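You operate a simulated robot arm through the tools that you are given. There is no shell and no other tool.

The job below is to be done with a simulated two-armed robot. You get a single attempt, and the scene is never put back.

TASK
Put the clear cup with the orange band on the top of the steel table with the heat block away on the middle shelf of the service wall. Open the top drawer of the tall steel cabinet, take the small carton from the top of the steel table with the heat block and leave it in the inside of the top drawer of the tall steel cabinet, then shut the drawer. Put the folded blue cloth on the top of the box table away on the top of the small table. Open the drawer of the small case, take the green bearing block on the top of the box table and put it away on the top of the small drawer case, then shut the drawer. Take the blue pouch marked "Y532" from the open bay of the tall steel cabinet and put it on the grey divider sheet on the top of the box table. The order is free. Set down upright: clear cup with the orange band, small carton, green bearing block.

Only the result counts: the job must be done as asked and must still hold three seconds after the hand-in. Knocking over, shifting, dropping, spilling or breaking anything else fails it. Flat cloth is picked up by pressing the open fingertips on it (5 to 10 N) and closing them slowly along it; thin cloth reads only 2 to 8 mm in the jaws.

THE ROBOT
Two 7-joint arms with fingered hands on one trunk, on a base that moves. Base frame: it is fixed to the floor where the robot stands at the start and does not move with it; the origin is under the middle of the robot, x ahead of it, y to its left, z up; the surface under the hand at the start is at about z = 0.8. Lengths are in m, angles in degrees, forces in N, time in s.
The left shoulder is at the start at [0.03, 0.136, 1.205], the right one opposite. Each reaches about 1.253 m from its shoulder. Places, roughly: blue pouch [1, 2.75, 0.75]; clear cup with the orange band (7x7x9 cm) [0.7, 0.2, 0.8]; drawer of the small case [0.8, -0.3, 0.8]; folded blue cloth (11x7x3 cm) [1.3, 1.1, 0.9]; green bearing block (9x3x5 cm) [1.2, 1.2, 0.9]; grey divider sheet (39x27x1 cm) [1.1, 1.5, 0.9]; inside of the top drawer of the tall steel cabinet [1.1, 2.7, 0.6]; middle shelf of the service wall (36x21 cm) [-7.5, -5.94, 0.84]; small carton [1, 0.5, 0.75]; top drawer of the tall steel cabinet [1.1, 2.7, 0.7]; top of the small drawer case (14x20 cm) [0.78, -0.3, 0.88]; top of the small table [-5.9, -6.2, 0.8]. Payload 5 kg a hand.
The tool frame of a hand sits at the grasp point between the pads (the TCP): z along the fingers, y along the line on which they close. The tips reach 0.042 m beyond it. The gripper opens to 0.208 m; its body begins 0.119 m behind the TCP. The gripper is a hand of 4 fingers: y runs from the thumb to the fingers, the wrist lies at [0, 0, -0.332] in the tool frame, and closing takes about 1.5 s.
Orientation is told as [roll, pitch, yaw] about the base's x, y, z axes, in that order, counted from this pose: with the fingers straight down and closing along the base's y, the tool's x points along the base's -x, its y along +y and its z along -z.

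THE INTERFACE
- The arms move only by the tool servo_tool. It takes "left_series", "right_series" or both (then of equal length, played together; a hand with none holds still); each is a list of rows, each a list of 6 numbers: the shift along the tool's x, y, z in cm, then the turn, a rotation vector about the tool's x, y, z in rad. In form: [[dx, dy, dz, ax, ay, az], ...]. A call has 1 to 20 rows; each row is the pose to reach, as a shift and turn from the pose commanded when the call began, along the tool's axes at that moment. "left_fingers" and "right_fingers" are, for a hand that has rows, the closure, from 0 (fully open) to 1 (shut), set as the call begins (left out, the last holds). Each row takes 0.2 s and may step no farther than 0.05 m and 8.6 degrees from the row before; otherwise, or with a gripper value out of range, the whole call is refused. A pose out of reach is approached as far as the arm can. The call stops where the force on the tool passes 40 N (or 10 N more than at its start, if that is more) or the arm is blocked; 0.2 s more then pass. The fingers move at their own pace (about 0.072 m/s each) and stop on an object; they squeeze with about 22 N. The grip force told is the motor's: it shows also when the fingers shut on nothing. Time passes only in rows, and 0.2 s behind the last, so rows that repeat a pose let the fingers close. The reply holds the time, the measured pose of the TCP, the force on the tool along the base axes, the opening and the grip force, in the units named above and with some noise, with the torque about the TCP (base axes, N m) and any sound that the robot's microphone picked up.
- Cameras (640 x 400 px; columns grow to the right, rows downward): "scene" is now at [0.0393, 0.0168, 1.9237]; the picture's right is [0.26, -0.97, -0.00], its down [-0.81, -0.21, -0.55] and it looks along [0.53, 0.14, -0.83] (base axes); focal length 287 px, centre (320, 200). "left" rides on the left gripper at [-0.101, 0, -0.145] in its tool frame; the picture's right is [0.00, -1.00, 0.00], its down [0.82, 0.00, -0.57] and it looks along [0.57, 0.00, 0.82] (tool axes); focal length 261 px, centre (320, 200). "right" rides on the right gripper at [0.101, 0, -0.145] in its tool frame; the picture's right is [0.00, 1.00, 0.00], its down [-0.82, 0.00, -0.57] and it looks along [-0.57, 0.00, 0.82] (tool axes); focal length 261 px, centre (320, 200). There is no depth. A picture from a camera that has moved, and an enlarged one, comes with that camera's place and axes in the base frame and with its lens.
- snapshot(camera): a new picture of that camera. The clock stands still meanwhile.
- lift_body(by): moves the trunk up (or, below 0, down) by that many m; the arms and the scene camera ride with it, the base frame stays. It gives what a move gives, with no picture.
- base_move(legs): drives the robot by 1 to 6 legs, each [ahead, left, turn to the left] in m, m and degrees, along the robot's own axes; the way and the turn of a leg run together, so that a leg with both is an arc; at most 1.5 m and 180 degrees a leg. The arms and the cameras ride along, it lands a little off, and it stops where it bumps. It gives what a move gives.
- preshape(shape, hand): the hand has 4 fingers and takes this shape, open, in about a second: jaw (thumb against the fingers, like two jaws); tri (thumb and two fingers); tip (a fingertip pinch); poke (one finger out to press); point (the index stretched); flat (the hand flat); cup (the hand cupped); fist (a fist). The gripper value then closes the fingers along that shape, each until it touches; the sizes above hold for jaw. It gives what a move gives, with no picture.
- head_to(pan, tilt): turns the head with the scene camera to pan (to the left, within 143 degrees either way) and tilt (down, from -29 to 69), counted from straight ahead of the robot. It gives what a move gives.
- close_up(camera, box): a new picture of the part [left, top, right, bottom] of that camera's present view, enlarged. The clock stands still meanwhile.
- hand_in(): hands the job in; it is judged then, once.

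Nothing tells you exact positions but the pictures and the camera data. Unless the task says otherwise, let go and move clear before handing in.

The tools are called after "Call:" by a JSON object that holds its "fn" and its "kwargs". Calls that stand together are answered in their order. servo_tool: Moves the arms, as the interface text tells. Its arguments: {"type":"object","properties":{"left_series":{"type":"array"},"left_fingers":{"type":"number"},"right_series":{"type":"array"},"right_fingers":{"type":"number"}},"required":[]} The other tools are called the same way: lift_body (by) moves the trunk up or down; preshape (shape, hand) gives the hand a shape; base_move (legs) drives the base; head_to (pan, tilt) turns the head that bears the scene camera; snapshot (camera) takes a picture; close_up (camera, box) takes an enlarged picture of a part of a camera's view; hand_in () hands the job in.

At the start:

```text
clock: 0.0
left_position: [0.6813, 0.3168, 1.1149]
left_orientation: [0.0, 0.0, 0.0]
left_force: [-0.5, 0.5, -0.1]
left_moment: [0.01, 0.0, 0.01]
left_gripper_width: 0.2078
left_gripper_force: 0.1
left_shape: jaw
right_position: [0.7168, -0.2269, 1.0697]
right_orientation: [0.0, 0.0, 0.1]
right_force: [0.7, -0.4, -0.1]
right_moment: [0.02, -0.01, 0.01]
right_gripper_width: 0.2079
right_gripper_force: 0.1
right_shape: jaw
trunk travel left (down, up): [-0.225, 0.265]
robot x, y, heading: [0.0031, 0.0031, 0.0]
head pan, tilt (commanded): [14.9, 56.4]
```

scene: 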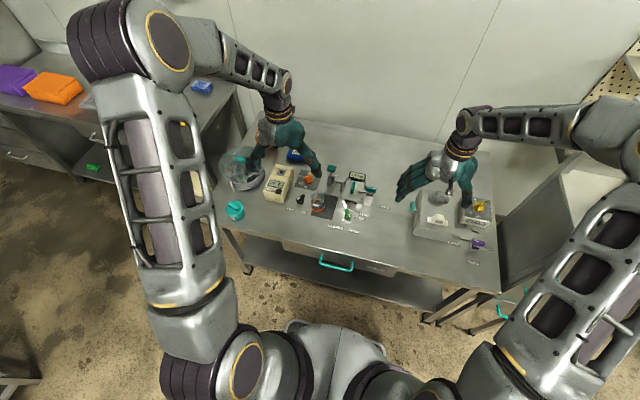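
right: 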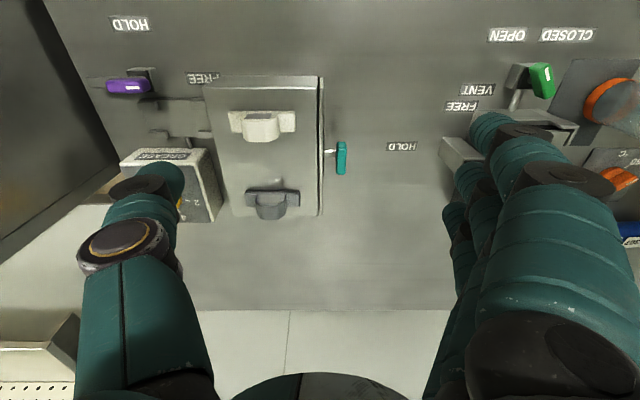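
left: 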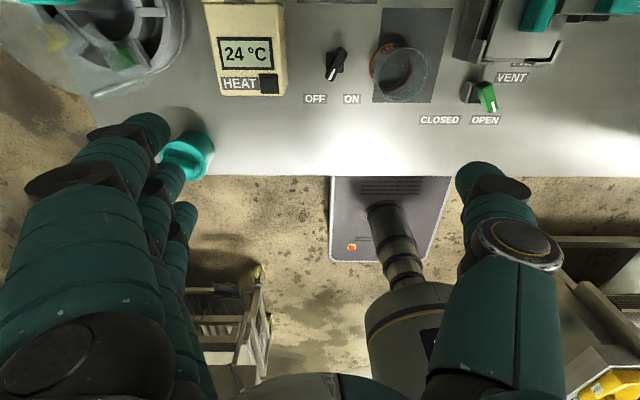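

I see the steel table ahead with a heat block, controls and the small drawer case at the right; the box table is to the left. I will first look closer at everything before moving.

Call:
{"fn": "close_up", "kwargs": {"camera": "scene", "box": [200, 120, 400, 245]}}

Call:
{"fn": "close_up", "kwargs": {"camera": "scene", "box": [380, 120, 540, 270]}}

Call:
{"fn": "close_up", "kwargs": {"camera": "left", "box": [0, 0, 640, 200]}}

Call:
{"fn": "close_up", "kwargs": {"camera": "right", "box": [60, 0, 460, 250]}}

```text
3.20 times, centred on (300, 182) of scene
camera zoom: at [0.0393, 0.0168, 1.9237], right [0.26, -0.97, 0.0], down [-0.81, -0.21, -0.55], along [0.53, 0.14, -0.83], focal length 918 px, centre (384, 256)
```

zoom: 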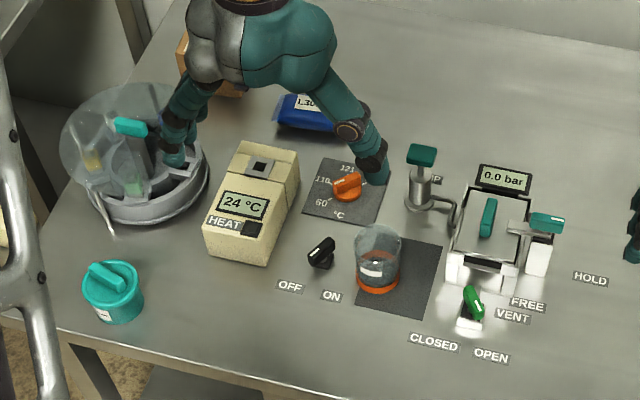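

```text
2.67 times, centred on (460, 195) of scene
camera zoom: at [0.0393, 0.0168, 1.9237], right [0.26, -0.97, 0.0], down [-0.81, -0.21, -0.55], along [0.53, 0.14, -0.83], focal length 764 px, centre (-53, 213)
```

zoom: 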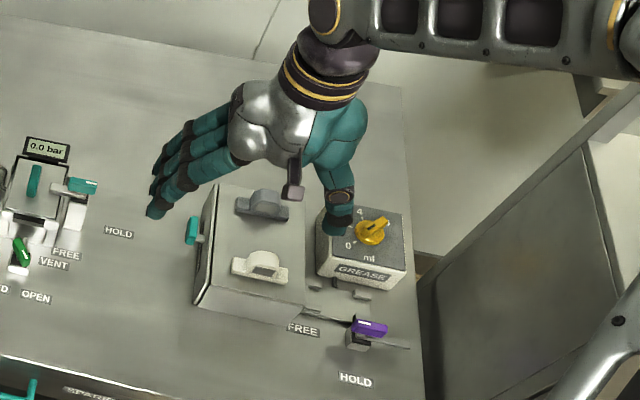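

```text
1.00 times, centred on (320, 100) of left (not enlarged: the box is as wide or as high as the picture)
camera zoom: at [0.7828, 0.3184, 1.2595], right [0.0, -1.0, 0.0], down [-0.82, 0.0, 0.57], along [-0.57, 0.0, -0.82], focal length 261 px, centre (320, 300)
```

zoom: 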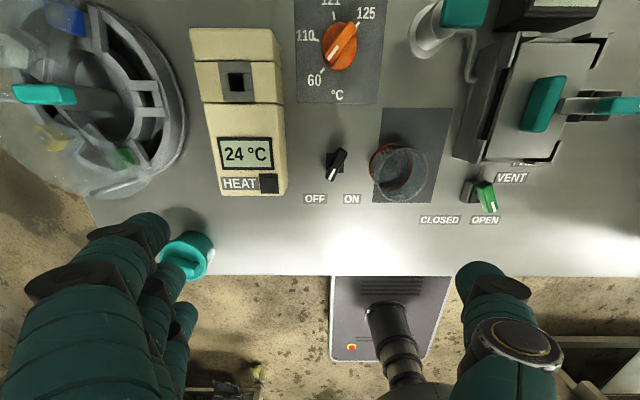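

```text
1.60 times, centred on (260, 125) of right
camera zoom: at [0.6166, -0.2255, 1.2156], right [0.0, 1.0, 0.0], down [0.82, 0.0, 0.57], along [0.57, 0.0, -0.82], focal length 417 px, centre (416, 320)
```

zoom: 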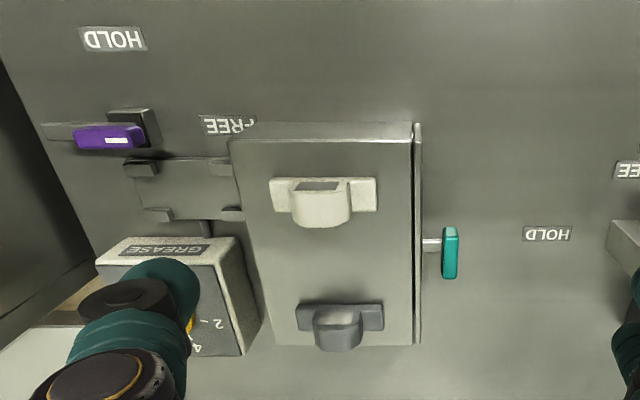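

The cup with the orange band stands on a dark pad, the small case has its teal drawer handle on its left side, and a purple HOLD/FREE lever is nearby. Next I turn the head to look at the rest of the room.

Call:
{"fn": "head_to", "kwargs": {"pan": 55, "tilt": 35}}

```text
clock: 1.1
left_position: [0.6802, 0.3178, 1.115]
left_orientation: [0.0, 0.0, 0.0]
left_force: [-0.2, 0.3, -0.2]
left_moment: [-0.01, -0.02, 0.01]
left_gripper_width: 0.2079
left_gripper_force: 0.0
left_shape: jaw
right_position: [0.7162, -0.2277, 1.0723]
right_orientation: [0.0, 0.0, -0.1]
right_force: [-0.7, -0.4, -0.2]
right_moment: [-0.02, 0.03, 0.0]
right_gripper_width: 0.2078
right_gripper_force: 0.1
right_shape: jaw
trunk travel left (down, up): [-0.225, 0.265]
robot x, y, heading: [-0.0016, -0.0014, -0.3]
head pan, tilt (commanded): [55.0, 35.0]
```

The head is now turned to the left; I look at the box table and cabinet from here.

Call:
{"fn": "snapshot", "kwargs": {"camera": "scene"}}

```text
taken
camera scene: at [0.0217, 0.0707, 1.9537], right [0.82, -0.57, 0.0], down [-0.33, -0.47, -0.82], along [0.47, 0.67, -0.57], focal length 287 px, centre (320, 200)
```

scene: 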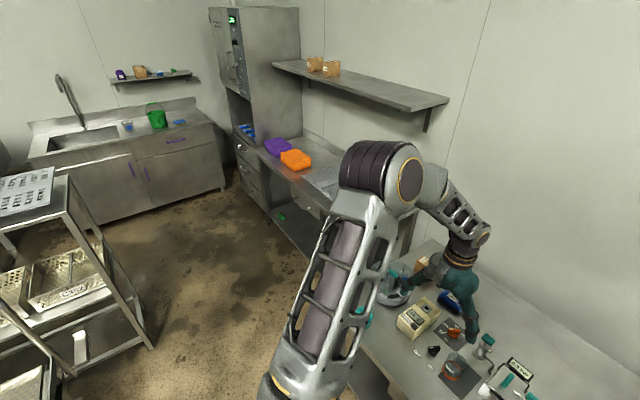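

The tall cabinet with an open bay of blue pouches is beyond the box table. I zoom on these parts.

Call:
{"fn": "close_up", "kwargs": {"camera": "scene", "box": [200, 80, 360, 260]}}

Call:
{"fn": "close_up", "kwargs": {"camera": "scene", "box": [0, 50, 220, 200]}}

Call:
{"fn": "close_up", "kwargs": {"camera": "scene", "box": [380, 220, 540, 400]}}

Call:
{"fn": "close_up", "kwargs": {"camera": "scene", "box": [0, 150, 180, 400]}}

```text
2.22 times, centred on (280, 170) of scene
camera zoom: at [0.0217, 0.0707, 1.9537], right [0.82, -0.57, 0.0], down [-0.33, -0.47, -0.82], along [0.47, 0.67, -0.57], focal length 637 px, centre (409, 267)
```

zoom: 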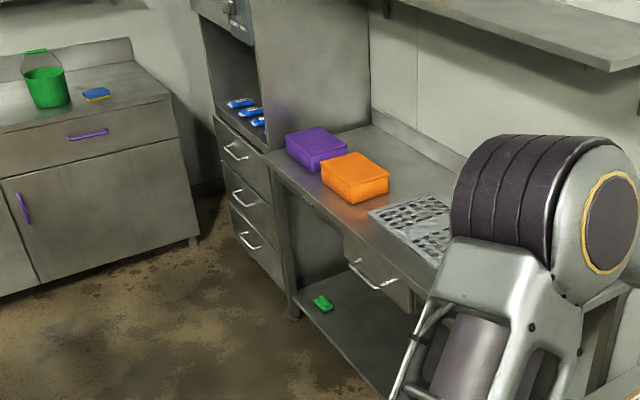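

```text
2.67 times, centred on (110, 125) of scene
camera zoom: at [0.0217, 0.0707, 1.9537], right [0.82, -0.57, 0.0], down [-0.33, -0.47, -0.82], along [0.47, 0.67, -0.57], focal length 764 px, centre (880, 400)
```

zoom: 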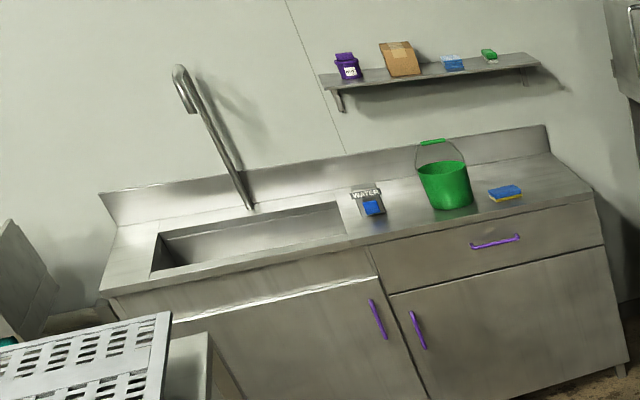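

```text
2.22 times, centred on (460, 310) of scene
camera zoom: at [0.0217, 0.0707, 1.9537], right [0.82, -0.57, 0.0], down [-0.33, -0.47, -0.82], along [0.47, 0.67, -0.57], focal length 637 px, centre (9, -44)
```

zoom: 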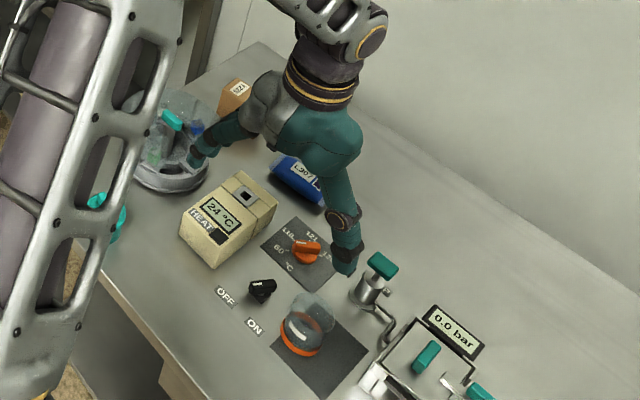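

```text
1.60 times, centred on (90, 275) of scene
camera zoom: at [0.0217, 0.0707, 1.9537], right [0.82, -0.57, 0.0], down [-0.33, -0.47, -0.82], along [0.47, 0.67, -0.57], focal length 459 px, centre (688, 80)
```

zoom: 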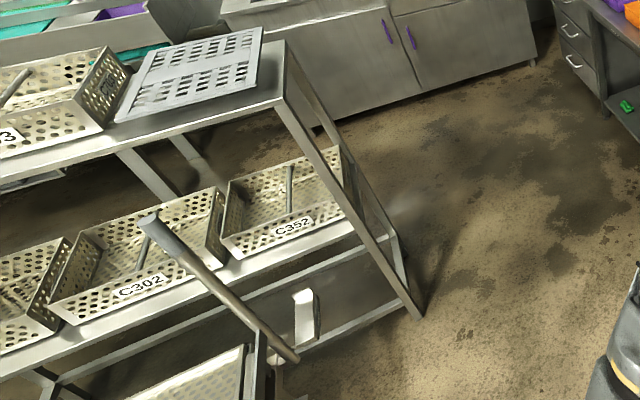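

The cabinet's top drawer is under the open bay, facing the room. I look farther around for the way to the small table and service wall.

Call:
{"fn": "head_to", "kwargs": {"pan": 110, "tilt": 20}}

Call:
{"fn": "snapshot", "kwargs": {"camera": "scene"}}

Call:
{"fn": "head_to", "kwargs": {"pan": 143, "tilt": 10}}

Call:
{"fn": "snapshot", "kwargs": {"camera": "scene"}}

Call:
{"fn": "head_to", "kwargs": {"pan": -143, "tilt": 10}}

Call:
{"fn": "snapshot", "kwargs": {"camera": "scene"}}

Call:
{"fn": "head_to", "kwargs": {"pan": -95, "tilt": 20}}

Call:
{"fn": "snapshot", "kwargs": {"camera": "scene"}}

Call:
{"fn": "head_to", "kwargs": {"pan": -40, "tilt": 30}}

Call:
{"fn": "snapshot", "kwargs": {"camera": "scene"}}

```text
clock: 2.3
left_position: [0.6818, 0.3183, 1.1136]
left_orientation: [0.1, 0.0, 0.0]
left_force: [1.0, -0.1, 0.0]
left_moment: [0.0, -0.02, 0.01]
left_gripper_width: 0.2078
left_gripper_force: 0.1
left_shape: jaw
right_position: [0.7174, -0.226, 1.0706]
right_orientation: [0.0, 0.1, 0.0]
right_force: [-0.7, 0.4, -0.6]
right_moment: [-0.02, -0.02, 0.03]
right_gripper_width: 0.2076
right_gripper_force: 0.1
right_shape: jaw
trunk travel left (down, up): [-0.225, 0.265]
robot x, y, heading: [0.0017, -0.0005, -0.1]
head pan, tilt (commanded): [110.0, 20.0]
```

```text
taken
camera scene: at [-0.0606, 0.0862, 1.9776], right [0.94, 0.34, 0.0], down [0.12, -0.32, -0.94], along [-0.32, 0.88, -0.34], focal length 287 px, centre (320, 200)
```

scene: 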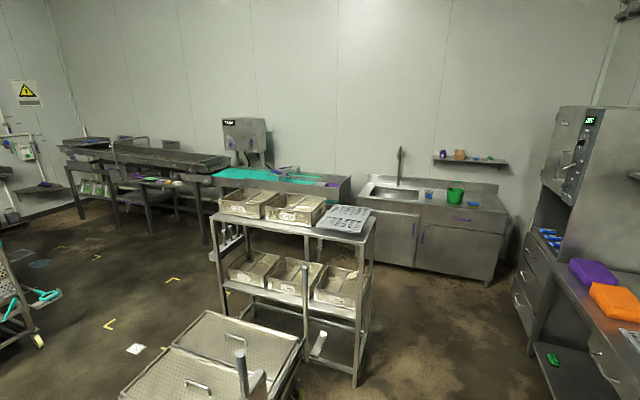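

```text
clock: 3.3
left_position: [0.6825, 0.3185, 1.1151]
left_orientation: [0.1, 0.0, 0.0]
left_force: [-0.6, -0.6, -0.1]
left_moment: [-0.01, -0.03, 0.02]
left_gripper_width: 0.2077
left_gripper_force: 0.0
left_shape: jaw
right_position: [0.7167, -0.2268, 1.0701]
right_orientation: [-0.1, 0.0, 0.1]
right_force: [0.3, 0.2, 0.0]
right_moment: [0.0, -0.02, 0.02]
right_gripper_width: 0.2078
right_gripper_force: 0.1
right_shape: jaw
trunk travel left (down, up): [-0.225, 0.265]
robot x, y, heading: [0.0022, -0.0008, -0.1]
head pan, tilt (commanded): [143.0, 10.0]
```

```text
taken
camera scene: at [-0.1031, 0.0547, 1.9939], right [0.6, 0.8, 0.0], down [0.14, -0.1, -0.98], along [-0.79, 0.59, -0.17], focal length 287 px, centre (320, 200)
```

scene: 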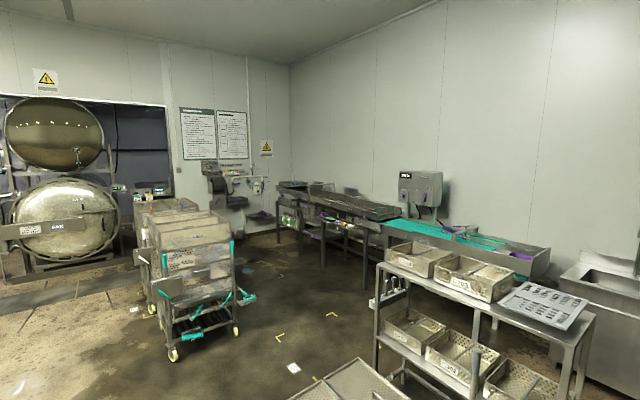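

```text
clock: 7.2
left_position: [0.6813, 0.3174, 1.1153]
left_orientation: [0.0, 0.0, 0.0]
left_force: [0.3, -0.1, 0.2]
left_moment: [0.03, 0.0, 0.01]
left_gripper_width: 0.2079
left_gripper_force: 0.0
left_shape: jaw
right_position: [0.7173, -0.2274, 1.0713]
right_orientation: [0.0, 0.0, 0.0]
right_force: [0.8, -0.1, -0.1]
right_moment: [0.01, -0.01, -0.01]
right_gripper_width: 0.2079
right_gripper_force: 0.0
right_shape: jaw
trunk travel left (down, up): [-0.225, 0.265]
robot x, y, heading: [0.0018, 0.0004, -0.0]
head pan, tilt (commanded): [-143.0, 10.0]
```

```text
taken
camera scene: at [-0.1031, -0.0574, 1.9939], right [-0.6, 0.8, 0.0], down [0.14, 0.1, -0.98], along [-0.79, -0.59, -0.17], focal length 287 px, centre (320, 200)
```

scene: 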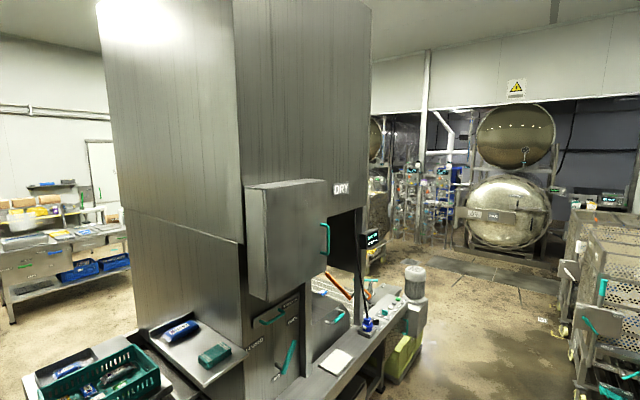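

```text
clock: 8.4
left_position: [0.6807, 0.3181, 1.1159]
left_orientation: [-0.1, -0.1, 0.0]
left_force: [0.4, -0.3, -0.6]
left_moment: [-0.01, 0.01, 0.03]
left_gripper_width: 0.2078
left_gripper_force: 0.0
left_shape: jaw
right_position: [0.7169, -0.2273, 1.0715]
right_orientation: [0.0, 0.0, 0.0]
right_force: [-0.7, 0.7, 0.1]
right_moment: [0.03, 0.02, 0.04]
right_gripper_width: 0.2079
right_gripper_force: 0.2
right_shape: jaw
trunk travel left (down, up): [-0.225, 0.265]
robot x, y, heading: [-0.0023, 0.0016, 0.2]
head pan, tilt (commanded): [-95.0, 20.0]
```

```text
taken
camera scene: at [-0.0371, -0.0941, 1.9776], right [-1.0, 0.09, 0.0], down [0.03, 0.34, -0.94], along [-0.08, -0.94, -0.34], focal length 287 px, centre (320, 200)
```

scene: 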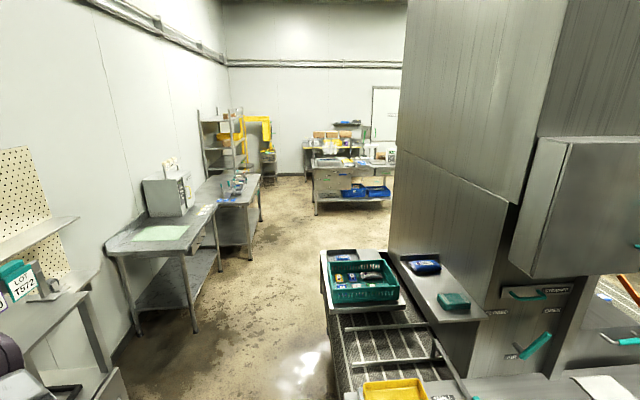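

```text
clock: 9.6
left_position: [0.682, 0.3185, 1.1134]
left_orientation: [0.0, 0.0, 0.1]
left_force: [-0.2, -0.2, -0.1]
left_moment: [0.02, 0.01, 0.01]
left_gripper_width: 0.2081
left_gripper_force: 0.0
left_shape: jaw
right_position: [0.7177, -0.2253, 1.0709]
right_orientation: [0.1, 0.0, -0.1]
right_force: [-0.1, 0.5, 0.7]
right_moment: [0.01, -0.03, 0.02]
right_gripper_width: 0.2077
right_gripper_force: 0.0
right_shape: jaw
trunk travel left (down, up): [-0.225, 0.265]
robot x, y, heading: [0.0013, 0.0014, -0.2]
head pan, tilt (commanded): [-40.0, 30.0]
```

```text
taken
camera scene: at [0.0403, -0.0596, 1.9616], right [-0.64, -0.77, 0.0], down [-0.38, 0.32, -0.87], along [0.66, -0.56, -0.5], focal length 287 px, centre (320, 200)
```

scene: 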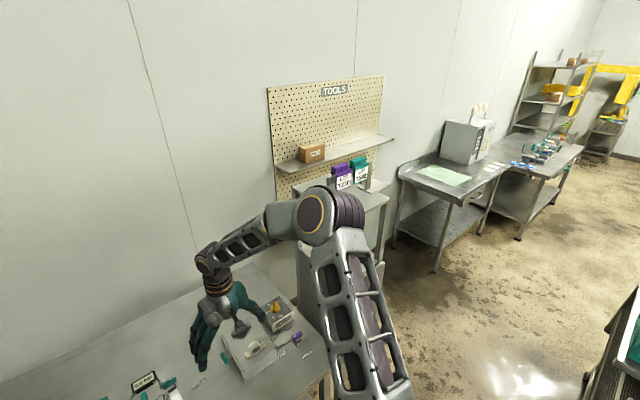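

I have an overview of the room: a machine stands behind-right, trolleys behind-left. Now I pull the left hand aside to see the small carton on the back left of the steel table.

Call:
{"fn": "servo_tool", "kwargs": {"left_series": [[4, 3, -4, 0, 0, 0], [8, 6, -8, 0, 0, 0], [12, 9, -10, 0, 0, 0], [16, 12, -10, 0, 0, 0], [20, 16, -10, 0, 0, 0]]}}

Call:
{"fn": "head_to", "kwargs": {"pan": 20, "tilt": 48}}

Call:
{"fn": "snapshot", "kwargs": {"camera": "scene"}}

```text
refused: row 1 steps farther than a row can; nothing moved
```

```text
clock: 10.9
left_position: [0.6823, 0.3185, 1.1141]
left_orientation: [0.0, 0.0, 0.0]
left_force: [0.4, -0.2, 1.2]
left_moment: [-0.04, 0.02, 0.01]
left_gripper_width: 0.2081
left_gripper_force: 0.1
left_shape: jaw
right_position: [0.717, -0.2269, 1.0701]
right_orientation: [0.0, 0.0, 0.0]
right_force: [0.1, -0.2, -0.1]
right_moment: [-0.01, 0.0, 0.0]
right_gripper_width: 0.2078
right_gripper_force: 0.0
right_shape: jaw
trunk travel left (down, up): [-0.225, 0.265]
robot x, y, heading: [0.0034, 0.0013, 0.0]
head pan, tilt (commanded): [20.0, 48.0]
```

```text
taken
camera scene: at [0.0452, 0.0255, 1.9348], right [0.34, -0.94, 0.0], down [-0.7, -0.25, -0.67], along [0.63, 0.23, -0.74], focal length 287 px, centre (320, 200)
```

scene: 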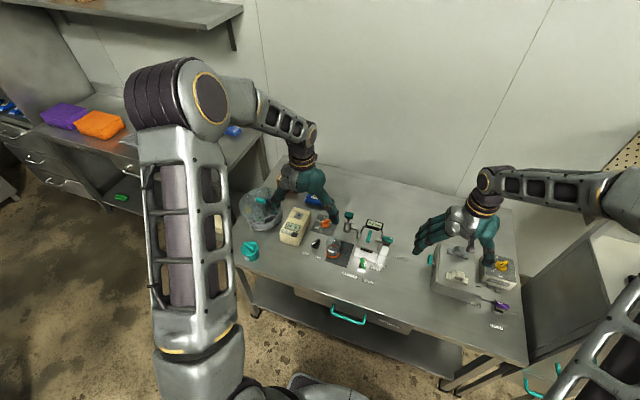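

The left hand still hides the carton; I move it back and up in smaller steps.

Call:
{"fn": "servo_tool", "kwargs": {"left_series": [[2.5, 0, -3, 0, 0, 0], [5, 0, -6, 0, 0, 0], [8, 0, -9, 0, 0, 0], [12, 0, -10, 0, 0, 0], [16, 0, -10, 0, 0, 0], [20, 0, -10, 0, 0, 0], [24, 0, -10, 0, 0, 0]]}}

Call:
{"fn": "snapshot", "kwargs": {"camera": "scene"}}

```text
clock: 12.5
left_position: [0.44, 0.3163, 1.2176]
left_orientation: [-0.1, -0.1, -0.2]
left_force: [-0.2, 0.0, -0.4]
left_moment: [0.01, -0.11, -0.01]
left_gripper_width: 0.2078
left_gripper_force: 0.1
left_shape: jaw
right_position: [0.7141, -0.2282, 1.0726]
right_orientation: [0.1, 0.0, 0.0]
right_force: [-0.1, 0.2, -0.4]
right_moment: [-0.01, -0.11, 0.01]
right_gripper_width: 0.2078
right_gripper_force: 0.1
right_shape: jaw
trunk travel left (down, up): [-0.225, 0.265]
robot x, y, heading: [-0.0007, 0.0033, 0.0]
head pan, tilt (commanded): [20.0, 48.0]
```

```text
taken
camera scene: at [0.0427, 0.0259, 1.9349], right [0.34, -0.94, 0.0], down [-0.7, -0.25, -0.67], along [0.63, 0.23, -0.74], focal length 287 px, centre (320, 200)
```

scene: 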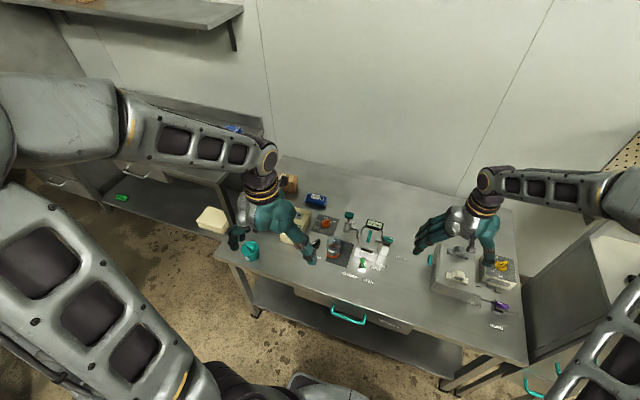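

The arm still hides the carton, so I move the left hand farther to the left.

Call:
{"fn": "servo_tool", "kwargs": {"left_series": [[0, 4, 0, 0, 0, 0], [0, 8, 0, 0, 0, 0], [0, 12, 0, 0, 0, 0], [0, 16, 0, 0, 0, 0], [0, 20, 0, 0, 0, 0], [0, 24, 0, 0, 0, 0], [0, 28, 0, 0, 0, 0], [0, 32, 0, 0, 0, 0], [0, 36, 0, 0, 0, 0], [0, 40, 0, 0, 0, 0]]}}

Call:
{"fn": "snapshot", "kwargs": {"camera": "scene"}}

```text
clock: 14.7
left_position: [0.4453, 0.7175, 1.2158]
left_orientation: [-0.1, -0.1, 0.0]
left_force: [1.3, 1.5, 0.5]
left_moment: [-0.12, 0.11, 0.03]
left_gripper_width: 0.2076
left_gripper_force: 0.0
left_shape: jaw
right_position: [0.7184, -0.2254, 1.0699]
right_orientation: [-0.1, 0.0, 0.0]
right_force: [0.5, 1.6, -0.2]
right_moment: [-0.13, 0.03, -0.01]
right_gripper_width: 0.2079
right_gripper_force: 0.1
right_shape: jaw
trunk travel left (down, up): [-0.225, 0.265]
robot x, y, heading: [-0.0041, -0.002, -0.1]
head pan, tilt (commanded): [20.0, 48.0]
```

```text
taken
camera scene: at [0.0457, 0.0276, 1.9347], right [0.34, -0.94, 0.0], down [-0.7, -0.26, -0.67], along [0.63, 0.23, -0.74], focal length 287 px, centre (320, 200)
```

scene: 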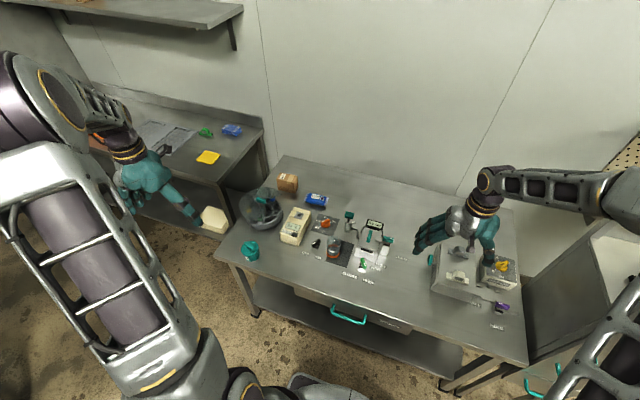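

Now the carton, the heat block and the box table's near end are clear. I zoom in.

Call:
{"fn": "close_up", "kwargs": {"camera": "scene", "box": [230, 150, 410, 280]}}

Call:
{"fn": "close_up", "kwargs": {"camera": "scene", "box": [100, 80, 270, 210]}}

Call:
{"fn": "close_up", "kwargs": {"camera": "scene", "box": [260, 160, 340, 220]}}

Call:
{"fn": "close_up", "kwargs": {"camera": "scene", "box": [400, 200, 540, 340]}}

```text
3.08 times, centred on (320, 215) of scene
camera zoom: at [0.0457, 0.0276, 1.9347], right [0.34, -0.94, 0.0], down [-0.7, -0.26, -0.67], along [0.63, 0.23, -0.74], focal length 882 px, centre (320, 154)
```

zoom: 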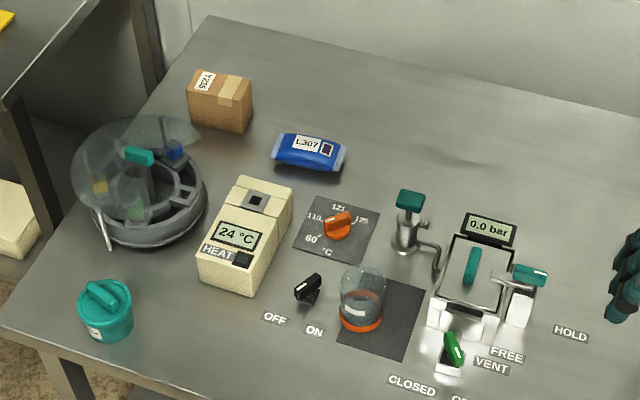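

```text
3.08 times, centred on (185, 145) of scene
camera zoom: at [0.0457, 0.0276, 1.9347], right [0.34, -0.94, 0.0], down [-0.7, -0.26, -0.67], along [0.63, 0.23, -0.74], focal length 882 px, centre (735, 369)
```

zoom: 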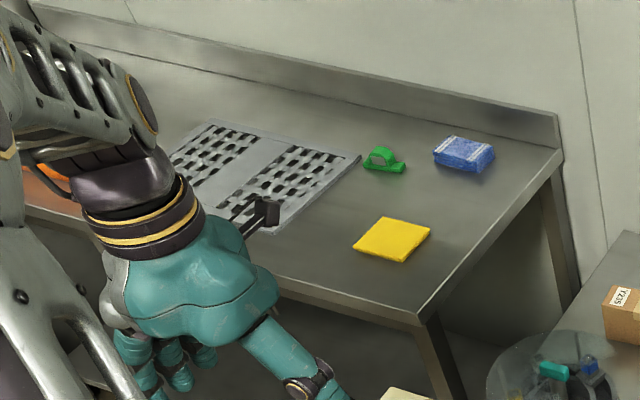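

```text
6.67 times, centred on (300, 190) of scene
camera zoom: at [0.0457, 0.0276, 1.9347], right [0.34, -0.94, 0.0], down [-0.7, -0.26, -0.67], along [0.63, 0.23, -0.74], focal length 1911 px, centre (453, 267)
```

zoom: 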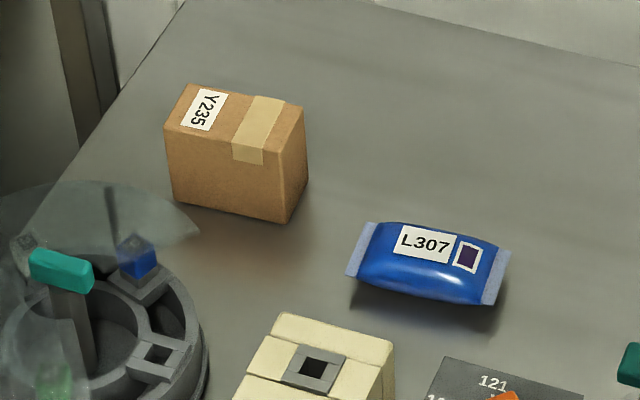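

```text
2.86 times, centred on (470, 270) of scene
camera zoom: at [0.0457, 0.0276, 1.9347], right [0.34, -0.94, 0.0], down [-0.7, -0.26, -0.67], along [0.63, 0.23, -0.74], focal length 819 px, centre (-109, 0)
```

zoom: 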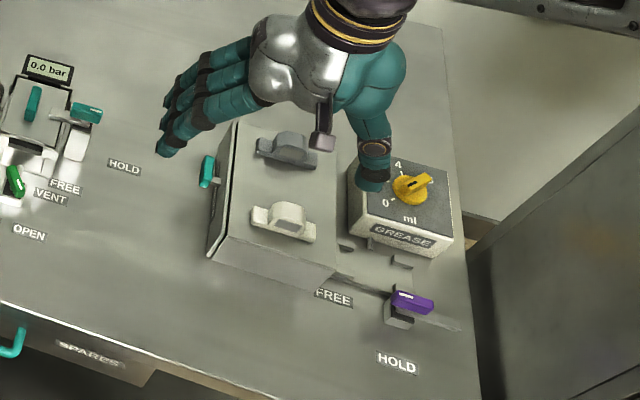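

The table top is at about z = 0.80; I take the carton to be at about [1.026, 0.571], 5 x 10 x 8 cm. Before moving the base I look down at the base and the table's front edge.

Call:
{"fn": "head_to", "kwargs": {"pan": 0, "tilt": 69}}

Call:
{"fn": "snapshot", "kwargs": {"camera": "scene"}}

Call:
{"fn": "head_to", "kwargs": {"pan": 60, "tilt": 60}}

Call:
{"fn": "snapshot", "kwargs": {"camera": "scene"}}

Call:
{"fn": "snapshot", "kwargs": {"camera": "left"}}

```text
clock: 15.6
left_position: [0.4443, 0.7159, 1.2167]
left_orientation: [0.0, -0.1, -0.1]
left_force: [-0.3, -0.4, 0.1]
left_moment: [0.0, 0.0, 0.02]
left_gripper_width: 0.2077
left_gripper_force: 0.1
left_shape: jaw
right_position: [0.717, -0.2261, 1.0712]
right_orientation: [0.0, 0.1, 0.0]
right_force: [-0.6, -0.3, 0.0]
right_moment: [-0.05, 0.02, 0.02]
right_gripper_width: 0.2078
right_gripper_force: 0.0
right_shape: jaw
trunk travel left (down, up): [-0.225, 0.265]
robot x, y, heading: [0.0, -0.0016, 0.1]
head pan, tilt (commanded): [0.0, 68.8]
```

```text
taken
camera scene: at [0.0271, -0.0009, 1.9101], right [0.0, -1.0, 0.0], down [-0.93, 0.0, -0.36], along [0.36, 0.0, -0.93], focal length 287 px, centre (320, 200)
```

scene: 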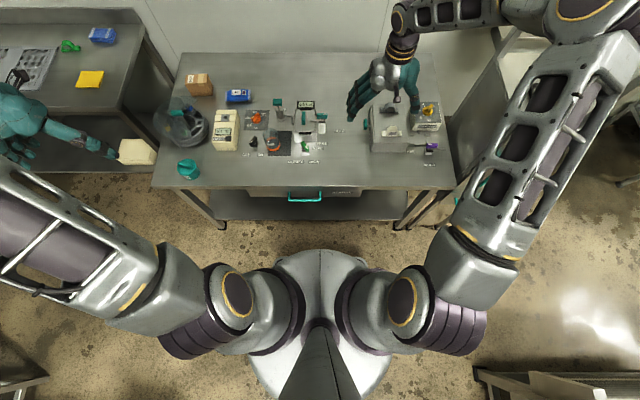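

```text
clock: 16.9
left_position: [0.4447, 0.7177, 1.2166]
left_orientation: [0.0, 0.0, 0.0]
left_force: [-0.4, -0.1, -0.5]
left_moment: [-0.01, 0.0, 0.01]
left_gripper_width: 0.2079
left_gripper_force: 0.0
left_shape: jaw
right_position: [0.7166, -0.2255, 1.0714]
right_orientation: [0.1, 0.0, 0.1]
right_force: [0.2, -0.2, -0.9]
right_moment: [0.0, 0.01, 0.01]
right_gripper_width: 0.208
right_gripper_force: 0.1
right_shape: jaw
trunk travel left (down, up): [-0.225, 0.265]
robot x, y, heading: [0.0011, -0.0023, -0.1]
head pan, tilt (commanded): [60.0, 60.0]
```

```text
taken
camera scene: at [0.0044, 0.0564, 1.9195], right [0.87, -0.5, 0.0], down [-0.43, -0.75, -0.5], along [0.25, 0.43, -0.87], focal length 287 px, centre (320, 200)
```

scene: 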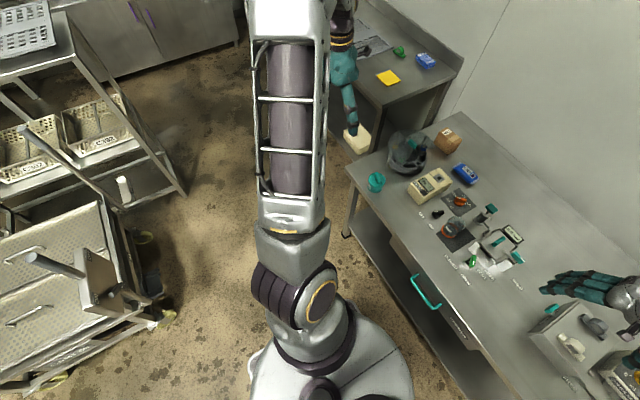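

```text
taken
camera left: at [0.5457, 0.7169, 1.362], right [0.0, -1.0, 0.0], down [-0.82, 0.0, 0.57], along [-0.57, 0.0, -0.82], focal length 261 px, centre (320, 200)
```

left: 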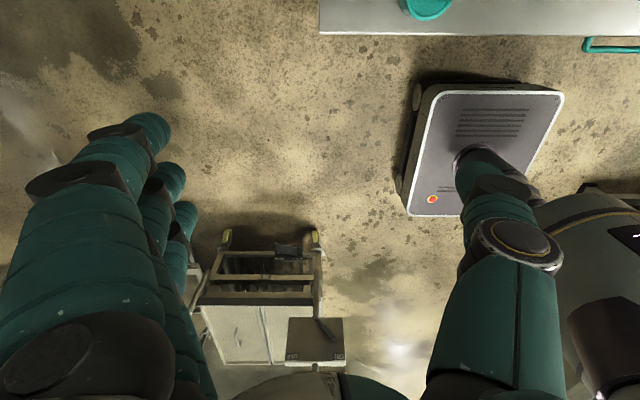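

The base's front is about 0.34 m ahead of its middle and the table edge is at about x = 0.525, so I can go about 0.13 m ahead. I shift the robot left and a little ahead so the left hand reaches the carton.

Call:
{"fn": "base_move", "kwargs": {"legs": [[0, 0.35, 0], [0.12, 0, 0]]}}

Call:
{"fn": "head_to", "kwargs": {"pan": 10, "tilt": 52}}

Call:
{"fn": "snapshot", "kwargs": {"camera": "scene"}}

```text
clock: 19.9
left_position: [0.5642, 1.0592, 1.2161]
left_orientation: [0.0, 0.2, 0.0]
left_force: [0.4, 0.2, 0.2]
left_moment: [0.04, 0.15, 0.0]
left_gripper_width: 0.2078
left_gripper_force: 0.1
left_shape: jaw
right_position: [0.8361, 0.116, 1.071]
right_orientation: [0.0, 0.1, 0.0]
right_force: [0.3, -0.1, -0.2]
right_moment: [0.02, 0.07, 0.0]
right_gripper_width: 0.2078
right_gripper_force: 0.1
right_shape: jaw
trunk travel left (down, up): [-0.225, 0.265]
robot x, y, heading: [0.1198, 0.3436, 0.0]
head pan, tilt (commanded): [60.0, 60.0]
```

```text
clock: 21.1
left_position: [0.5636, 1.0597, 1.2179]
left_orientation: [0.1, 0.0, -0.1]
left_force: [-1.4, -0.2, 0.6]
left_moment: [-0.03, -0.02, -0.02]
left_gripper_width: 0.2081
left_gripper_force: 0.0
left_shape: jaw
right_position: [0.8353, 0.1157, 1.0698]
right_orientation: [0.0, 0.0, 0.0]
right_force: [-0.9, -0.2, -0.6]
right_moment: [0.0, 0.01, -0.02]
right_gripper_width: 0.2076
right_gripper_force: 0.0
right_shape: jaw
trunk travel left (down, up): [-0.225, 0.265]
robot x, y, heading: [0.1164, 0.3444, 0.0]
head pan, tilt (commanded): [10.0, 52.0]
```

```text
taken
camera scene: at [0.1637, 0.3554, 1.9294], right [0.17, -0.98, 0.0], down [-0.78, -0.14, -0.62], along [0.61, 0.11, -0.79], focal length 287 px, centre (320, 200)
```

scene: 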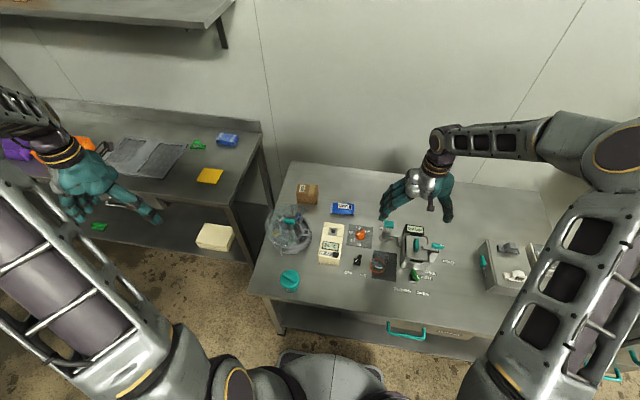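

Call:
{"fn": "close_up", "kwargs": {"camera": "scene", "box": [250, 160, 370, 260]}}

Call:
{"fn": "close_up", "kwargs": {"camera": "scene", "box": [100, 100, 280, 260]}}

```text
4.00 times, centred on (310, 210) of scene
camera zoom: at [0.1637, 0.3554, 1.9294], right [0.17, -0.98, 0.0], down [-0.78, -0.14, -0.62], along [0.61, 0.11, -0.79], focal length 1147 px, centre (360, 160)
```

zoom: 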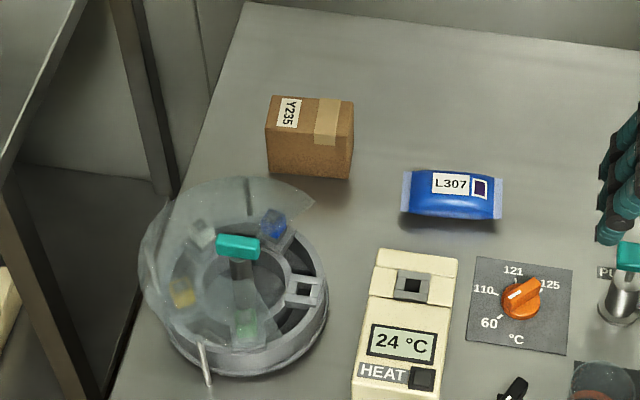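

```text
2.50 times, centred on (190, 180) of scene
camera zoom: at [0.1637, 0.3554, 1.9294], right [0.17, -0.98, 0.0], down [-0.78, -0.14, -0.62], along [0.61, 0.11, -0.79], focal length 717 px, centre (645, 250)
```

zoom: 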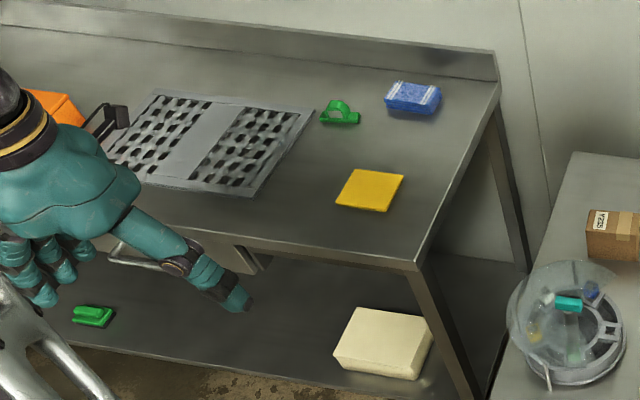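

The carton's middle is at about [1.02, 0.567], turned by about 3 degrees. I bring the open left hand above it.

Call:
{"fn": "servo_tool", "kwargs": {"left_series": [[-3.3, -3.5, 0, 0, 0, 0], [-6.5, -7, 0, 0, 0, 0], [-9.8, -10.6, 0, 0, 0, 0], [-13, -14, 0, 0, 0, 0], [-16.3, -17.6, 0, 0, 0, 0], [-19.5, -21.1, 0, 0, 0, 0], [-22.8, -24.6, 0, 0, 0, 0], [-26, -28.2, 0, 0, 0, 0], [-29.3, -31.7, 0, 0, 0, 0], [-32.6, -35.2, 0, 0, 0, 0], [-35.8, -38.7, 0, 0, 0, 0], [-39, -42.3, 0, 0, 0, 0], [-42.3, -45.8, 0, 0, 0, 0], [-45.6, -49.3, 0, 0, 0, 0], [-45.6, -49.3, 4, 0, 0, 0], [-45.6, -49.3, 8, 0, 0, 0], [-45.6, -49.3, 12, 0, 0, 0]], "left_fingers": 0.3}}

Call:
{"fn": "snapshot", "kwargs": {"camera": "scene"}}

Call:
{"fn": "snapshot", "kwargs": {"camera": "left"}}

```text
clock: 24.7
left_position: [1.0218, 0.5708, 1.0963]
left_orientation: [0.1, -0.1, 0.0]
left_force: [0.7, 0.0, 0.3]
left_moment: [-0.12, 0.11, -0.04]
left_gripper_width: 0.1459
left_gripper_force: 0.1
left_shape: jaw
right_position: [0.8368, 0.1169, 1.0704]
right_orientation: [0.1, 0.1, 0.0]
right_force: [1.6, 0.6, -0.1]
right_moment: [-0.07, 0.06, -0.03]
right_gripper_width: 0.2077
right_gripper_force: 0.1
right_shape: jaw
trunk travel left (down, up): [-0.225, 0.265]
robot x, y, heading: [0.1194, 0.3426, 0.0]
head pan, tilt (commanded): [10.0, 52.0]
```

```text
taken
camera scene: at [0.1652, 0.356, 1.9293], right [0.17, -0.98, 0.0], down [-0.78, -0.14, -0.61], along [0.61, 0.11, -0.79], focal length 287 px, centre (320, 200)
```

scene: 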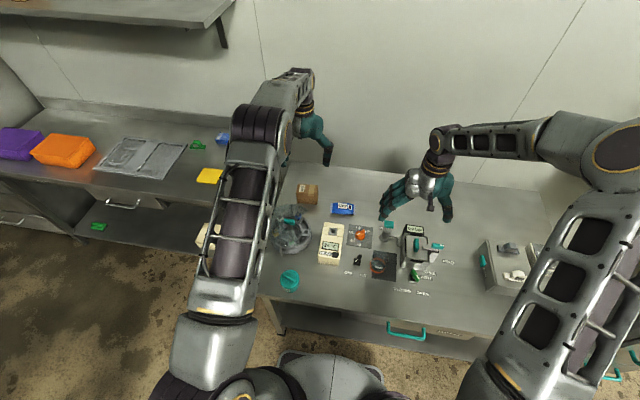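

```text
taken
camera left: at [1.1222, 0.5703, 1.2414], right [0.0, -1.0, 0.0], down [-0.82, 0.0, 0.57], along [-0.57, 0.0, -0.82], focal length 261 px, centre (320, 200)
```

left: 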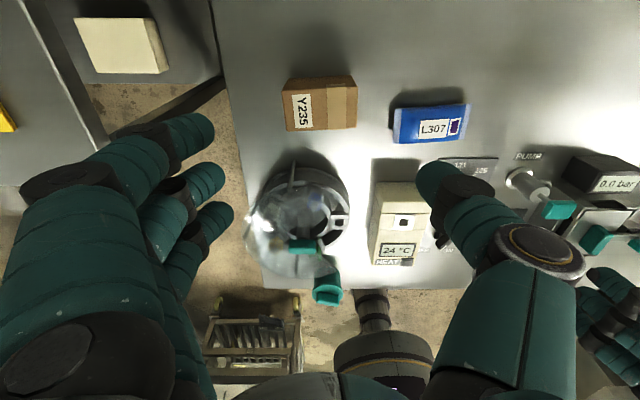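

The carton is well centred under the left hand. I turn by 3.5 degrees and go down around it.

Call:
{"fn": "servo_tool", "kwargs": {"left_series": [[0, 0, 4, 0, 0, -0.03], [0, 0, 8, 0, 0, -0.06], [0, 0, 12, 0, 0, -0.06], [0, 0, 15, 0, 0, -0.06], [0, 0, 18, 0, 0, -0.06], [0, 0, 20, 0, 0, -0.06]]}}

Call:
{"fn": "snapshot", "kwargs": {"camera": "left"}}

```text
clock: 26.1
left_position: [1.0192, 0.5688, 0.8984]
left_orientation: [0.0, 0.0, 3.4]
left_force: [0.2, 0.4, 1.6]
left_moment: [-0.05, 0.09, -0.02]
left_gripper_width: 0.1457
left_gripper_force: 0.0
left_shape: jaw
right_position: [0.8358, 0.1163, 1.0708]
right_orientation: [0.0, 0.1, 0.0]
right_force: [0.5, 0.6, -0.8]
right_moment: [-0.03, 0.02, -0.01]
right_gripper_width: 0.2077
right_gripper_force: 0.0
right_shape: jaw
trunk travel left (down, up): [-0.225, 0.265]
robot x, y, heading: [0.12, 0.3428, -0.1]
head pan, tilt (commanded): [10.0, 52.0]
```

```text
taken
camera left: at [1.1203, 0.5752, 1.0432], right [0.06, -1.0, 0.0], down [-0.82, -0.05, 0.57], along [-0.57, -0.04, -0.82], focal length 261 px, centre (320, 200)
```

left: 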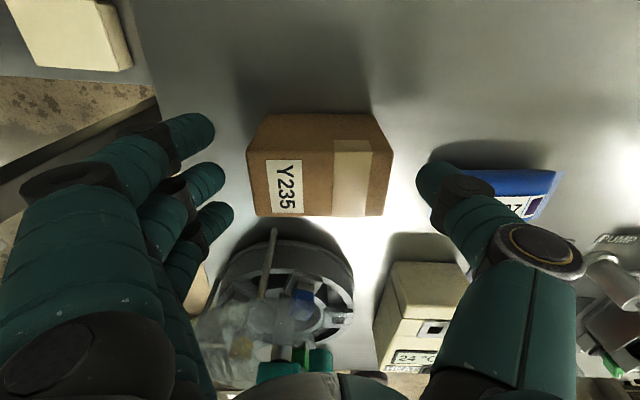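

The carton sits between the fingers; I narrow the opening slightly, go down to grasp height and close.

Call:
{"fn": "servo_tool", "kwargs": {"left_series": [[0, 0, 0, 0, 0, 0], [0, 0, 1.5, 0, 0, 0], [0, 0, 3, 0, 0, 0], [0, 0, 4, 0, 0, 0]], "left_fingers": 0.38}}

Call:
{"fn": "servo_tool", "kwargs": {"left_series": [[0, 0, 0, 0, 0, 0], [0, 0, 0, 0, 0, 0], [0, 0, 0, 0, 0, 0], [0, 0, 0, 0, 0, 0], [0, 0, 0, 0, 0, 0], [0, 0, 0, 0, 0, 0]], "left_fingers": 0.7}}

Call:
{"fn": "snapshot", "kwargs": {"camera": "left"}}

```text
clock: 27.1
left_position: [1.0199, 0.5679, 0.8577]
left_orientation: [0.0, 0.0, 3.4]
left_force: [0.1, -0.2, -0.5]
left_moment: [0.03, 0.01, 0.0]
left_gripper_width: 0.1296
left_gripper_force: 0.0
left_shape: jaw
right_position: [0.8351, 0.115, 1.0707]
right_orientation: [0.0, 0.0, 0.1]
right_force: [0.7, 0.2, -0.2]
right_moment: [0.02, 0.02, -0.03]
right_gripper_width: 0.208
right_gripper_force: 0.0
right_shape: jaw
trunk travel left (down, up): [-0.225, 0.265]
robot x, y, heading: [0.117, 0.3455, 0.1]
head pan, tilt (commanded): [10.0, 52.0]
```

```text
clock: 28.5
left_position: [1.0182, 0.5682, 0.858]
left_orientation: [0.0, -0.1, 3.4]
left_force: [-0.5, -0.6, -0.1]
left_moment: [0.03, -0.02, -0.03]
left_gripper_width: 0.0885
left_gripper_force: 22.5
left_shape: jaw
right_position: [0.8359, 0.1157, 1.071]
right_orientation: [0.0, 0.0, -0.1]
right_force: [0.2, 0.2, 0.4]
right_moment: [0.03, -0.01, -0.01]
right_gripper_width: 0.2079
right_gripper_force: 0.2
right_shape: jaw
trunk travel left (down, up): [-0.225, 0.265]
robot x, y, heading: [0.1172, 0.344, 0.2]
head pan, tilt (commanded): [10.0, 52.0]
```

```text
taken
camera left: at [1.1197, 0.5736, 1.0025], right [0.06, -1.0, 0.0], down [-0.82, -0.05, 0.57], along [-0.57, -0.04, -0.82], focal length 261 px, centre (320, 200)
```

left: 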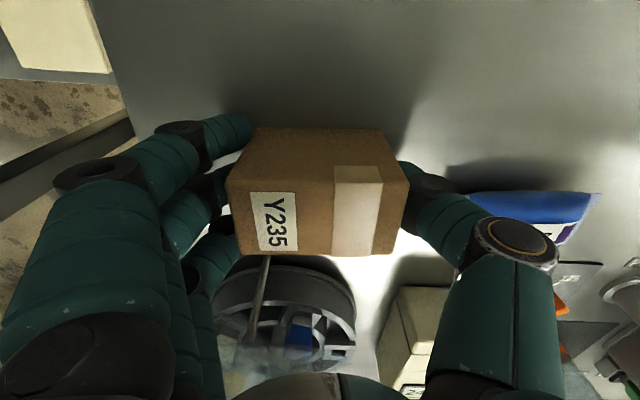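

The carton is gripped (8.9 cm, 22 N). I lift it straight up.

Call:
{"fn": "servo_tool", "kwargs": {"left_series": [[0, 0, -2, 0, 0, 0], [0, 0, -5, 0, 0, 0], [0, 0, -9, 0, 0, 0], [0, 0, -13, 0, 0, 0], [0, 0, -17, 0, 0, 0], [0, 0, -21, 0, 0, 0], [0, 0, -25, 0, 0, 0], [0, 0, -29, 0, 0, 0]]}}

Call:
{"fn": "snapshot", "kwargs": {"camera": "left"}}

Call:
{"fn": "snapshot", "kwargs": {"camera": "scene"}}

```text
clock: 30.3
left_position: [1.0178, 0.5674, 1.1446]
left_orientation: [-0.1, -0.1, 3.4]
left_force: [-1.9, -0.1, -3.9]
left_moment: [0.03, -0.15, 0.03]
left_gripper_width: 0.0883
left_gripper_force: 22.1
left_shape: jaw
right_position: [0.8345, 0.1166, 1.0705]
right_orientation: [-0.1, 0.0, 0.1]
right_force: [-0.5, -0.5, 0.9]
right_moment: [0.03, -0.1, 0.0]
right_gripper_width: 0.2078
right_gripper_force: 0.0
right_shape: jaw
trunk travel left (down, up): [-0.225, 0.265]
robot x, y, heading: [0.1185, 0.3417, -0.2]
head pan, tilt (commanded): [10.0, 52.0]
```

```text
taken
camera left: at [1.1184, 0.5728, 1.2907], right [0.06, -1.0, 0.0], down [-0.82, -0.05, 0.57], along [-0.57, -0.04, -0.82], focal length 261 px, centre (320, 200)
```

left: 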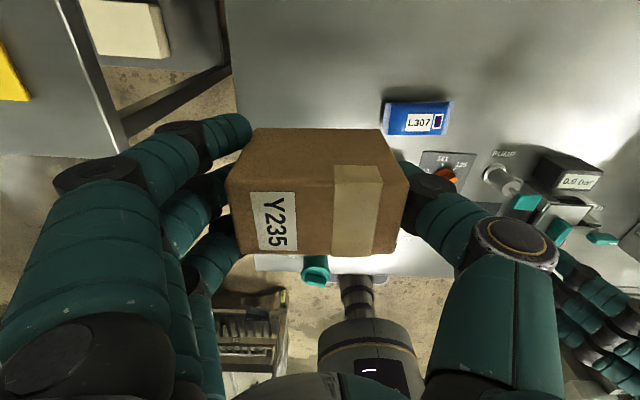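

```text
taken
camera scene: at [0.1624, 0.3547, 1.9295], right [0.17, -0.98, 0.0], down [-0.78, -0.14, -0.62], along [0.61, 0.11, -0.79], focal length 287 px, centre (320, 200)
```

scene: 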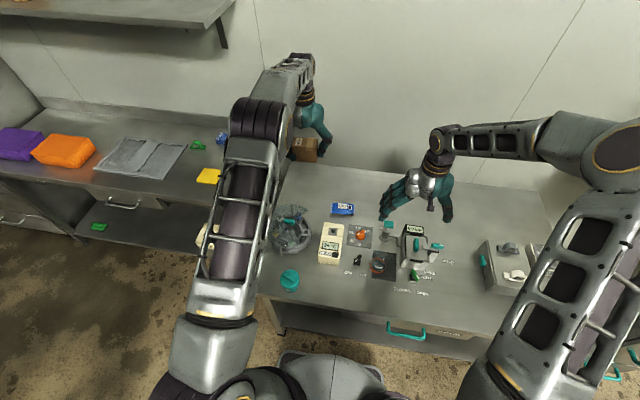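

Carton lifted cleanly. I retract both hands toward the body for driving to the cabinet.

Call:
{"fn": "servo_tool", "kwargs": {"left_series": [[0, 0, -4, 0, 0, 0], [4, 0, -6, 0, 0, 0], [8.5, 0, -6, 0, 0, 0], [13, 0, -6, 0, 0, 0], [17.5, 0, -6, 0, 0, 0], [22, 0, -6, 0, 0, 0], [26.5, 0, -6, 0, 0, 0], [31, 0, -6, 0, 0, 0], [35.5, 0, -6, 0, 0, 0], [40, 0, -6, 0, 0, 0], [44, 0, -6, 0, 0, 0]], "right_series": [[0, 0, -4, 0, 0, 0], [3, 0, -6, 0, 0, 0], [6, 0, -7, 0, 0, 0], [9, 0, -7, 0, 0, 0], [12, 0, -7, 0, 0, 0], [15, 0, -7, 0, 0, 0], [18, 0, -7, 0, 0, 0], [21, 0, -7, 0, 0, 0], [24, 0, -7, 0, 0, 0], [24, 0, -7, 0, 0, 0], [24, 0, -7, 0, 0, 0]]}}

Call:
{"fn": "head_to", "kwargs": {"pan": 60, "tilt": 35}}

Call:
{"fn": "snapshot", "kwargs": {"camera": "scene"}}

```text
clock: 32.7
left_position: [0.5794, 0.5379, 1.2075]
left_orientation: [0.0, -0.1, 3.4]
left_force: [-1.4, 0.0, -3.1]
left_moment: [-0.03, -0.16, 0.03]
left_gripper_width: 0.088
left_gripper_force: 21.9
left_shape: jaw
right_position: [0.5944, 0.1159, 1.1426]
right_orientation: [0.0, 0.0, -0.1]
right_force: [-1.4, 0.3, 0.1]
right_moment: [-0.05, -0.12, -0.02]
right_gripper_width: 0.2076
right_gripper_force: 0.1
right_shape: jaw
trunk travel left (down, up): [-0.225, 0.265]
robot x, y, heading: [0.1183, 0.3422, -0.2]
head pan, tilt (commanded): [10.0, 52.0]
```

```text
clock: 33.9
left_position: [0.582, 0.5373, 1.2081]
left_orientation: [0.1, 0.0, 3.4]
left_force: [0.0, -0.4, -2.9]
left_moment: [0.0, 0.04, -0.03]
left_gripper_width: 0.088
left_gripper_force: 21.9
left_shape: jaw
right_position: [0.5946, 0.1136, 1.1408]
right_orientation: [0.0, 0.0, 0.0]
right_force: [-0.5, -0.3, -0.1]
right_moment: [-0.02, 0.02, 0.02]
right_gripper_width: 0.2078
right_gripper_force: 0.0
right_shape: jaw
trunk travel left (down, up): [-0.225, 0.265]
robot x, y, heading: [0.1178, 0.3428, -0.1]
head pan, tilt (commanded): [60.0, 35.0]
```

```text
taken
camera scene: at [0.1344, 0.4182, 1.9537], right [0.87, -0.5, 0.0], down [-0.29, -0.5, -0.82], along [0.41, 0.71, -0.57], focal length 287 px, centre (320, 200)
```

scene: 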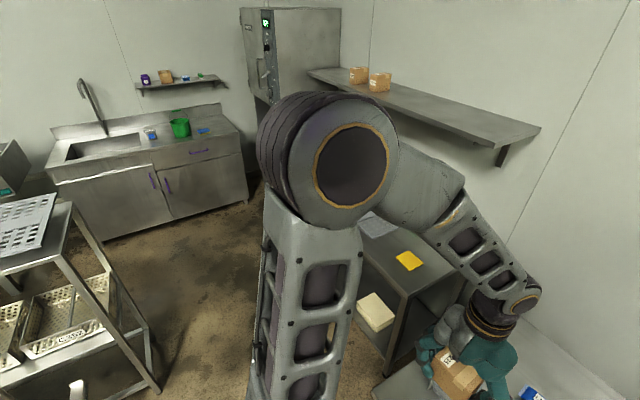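

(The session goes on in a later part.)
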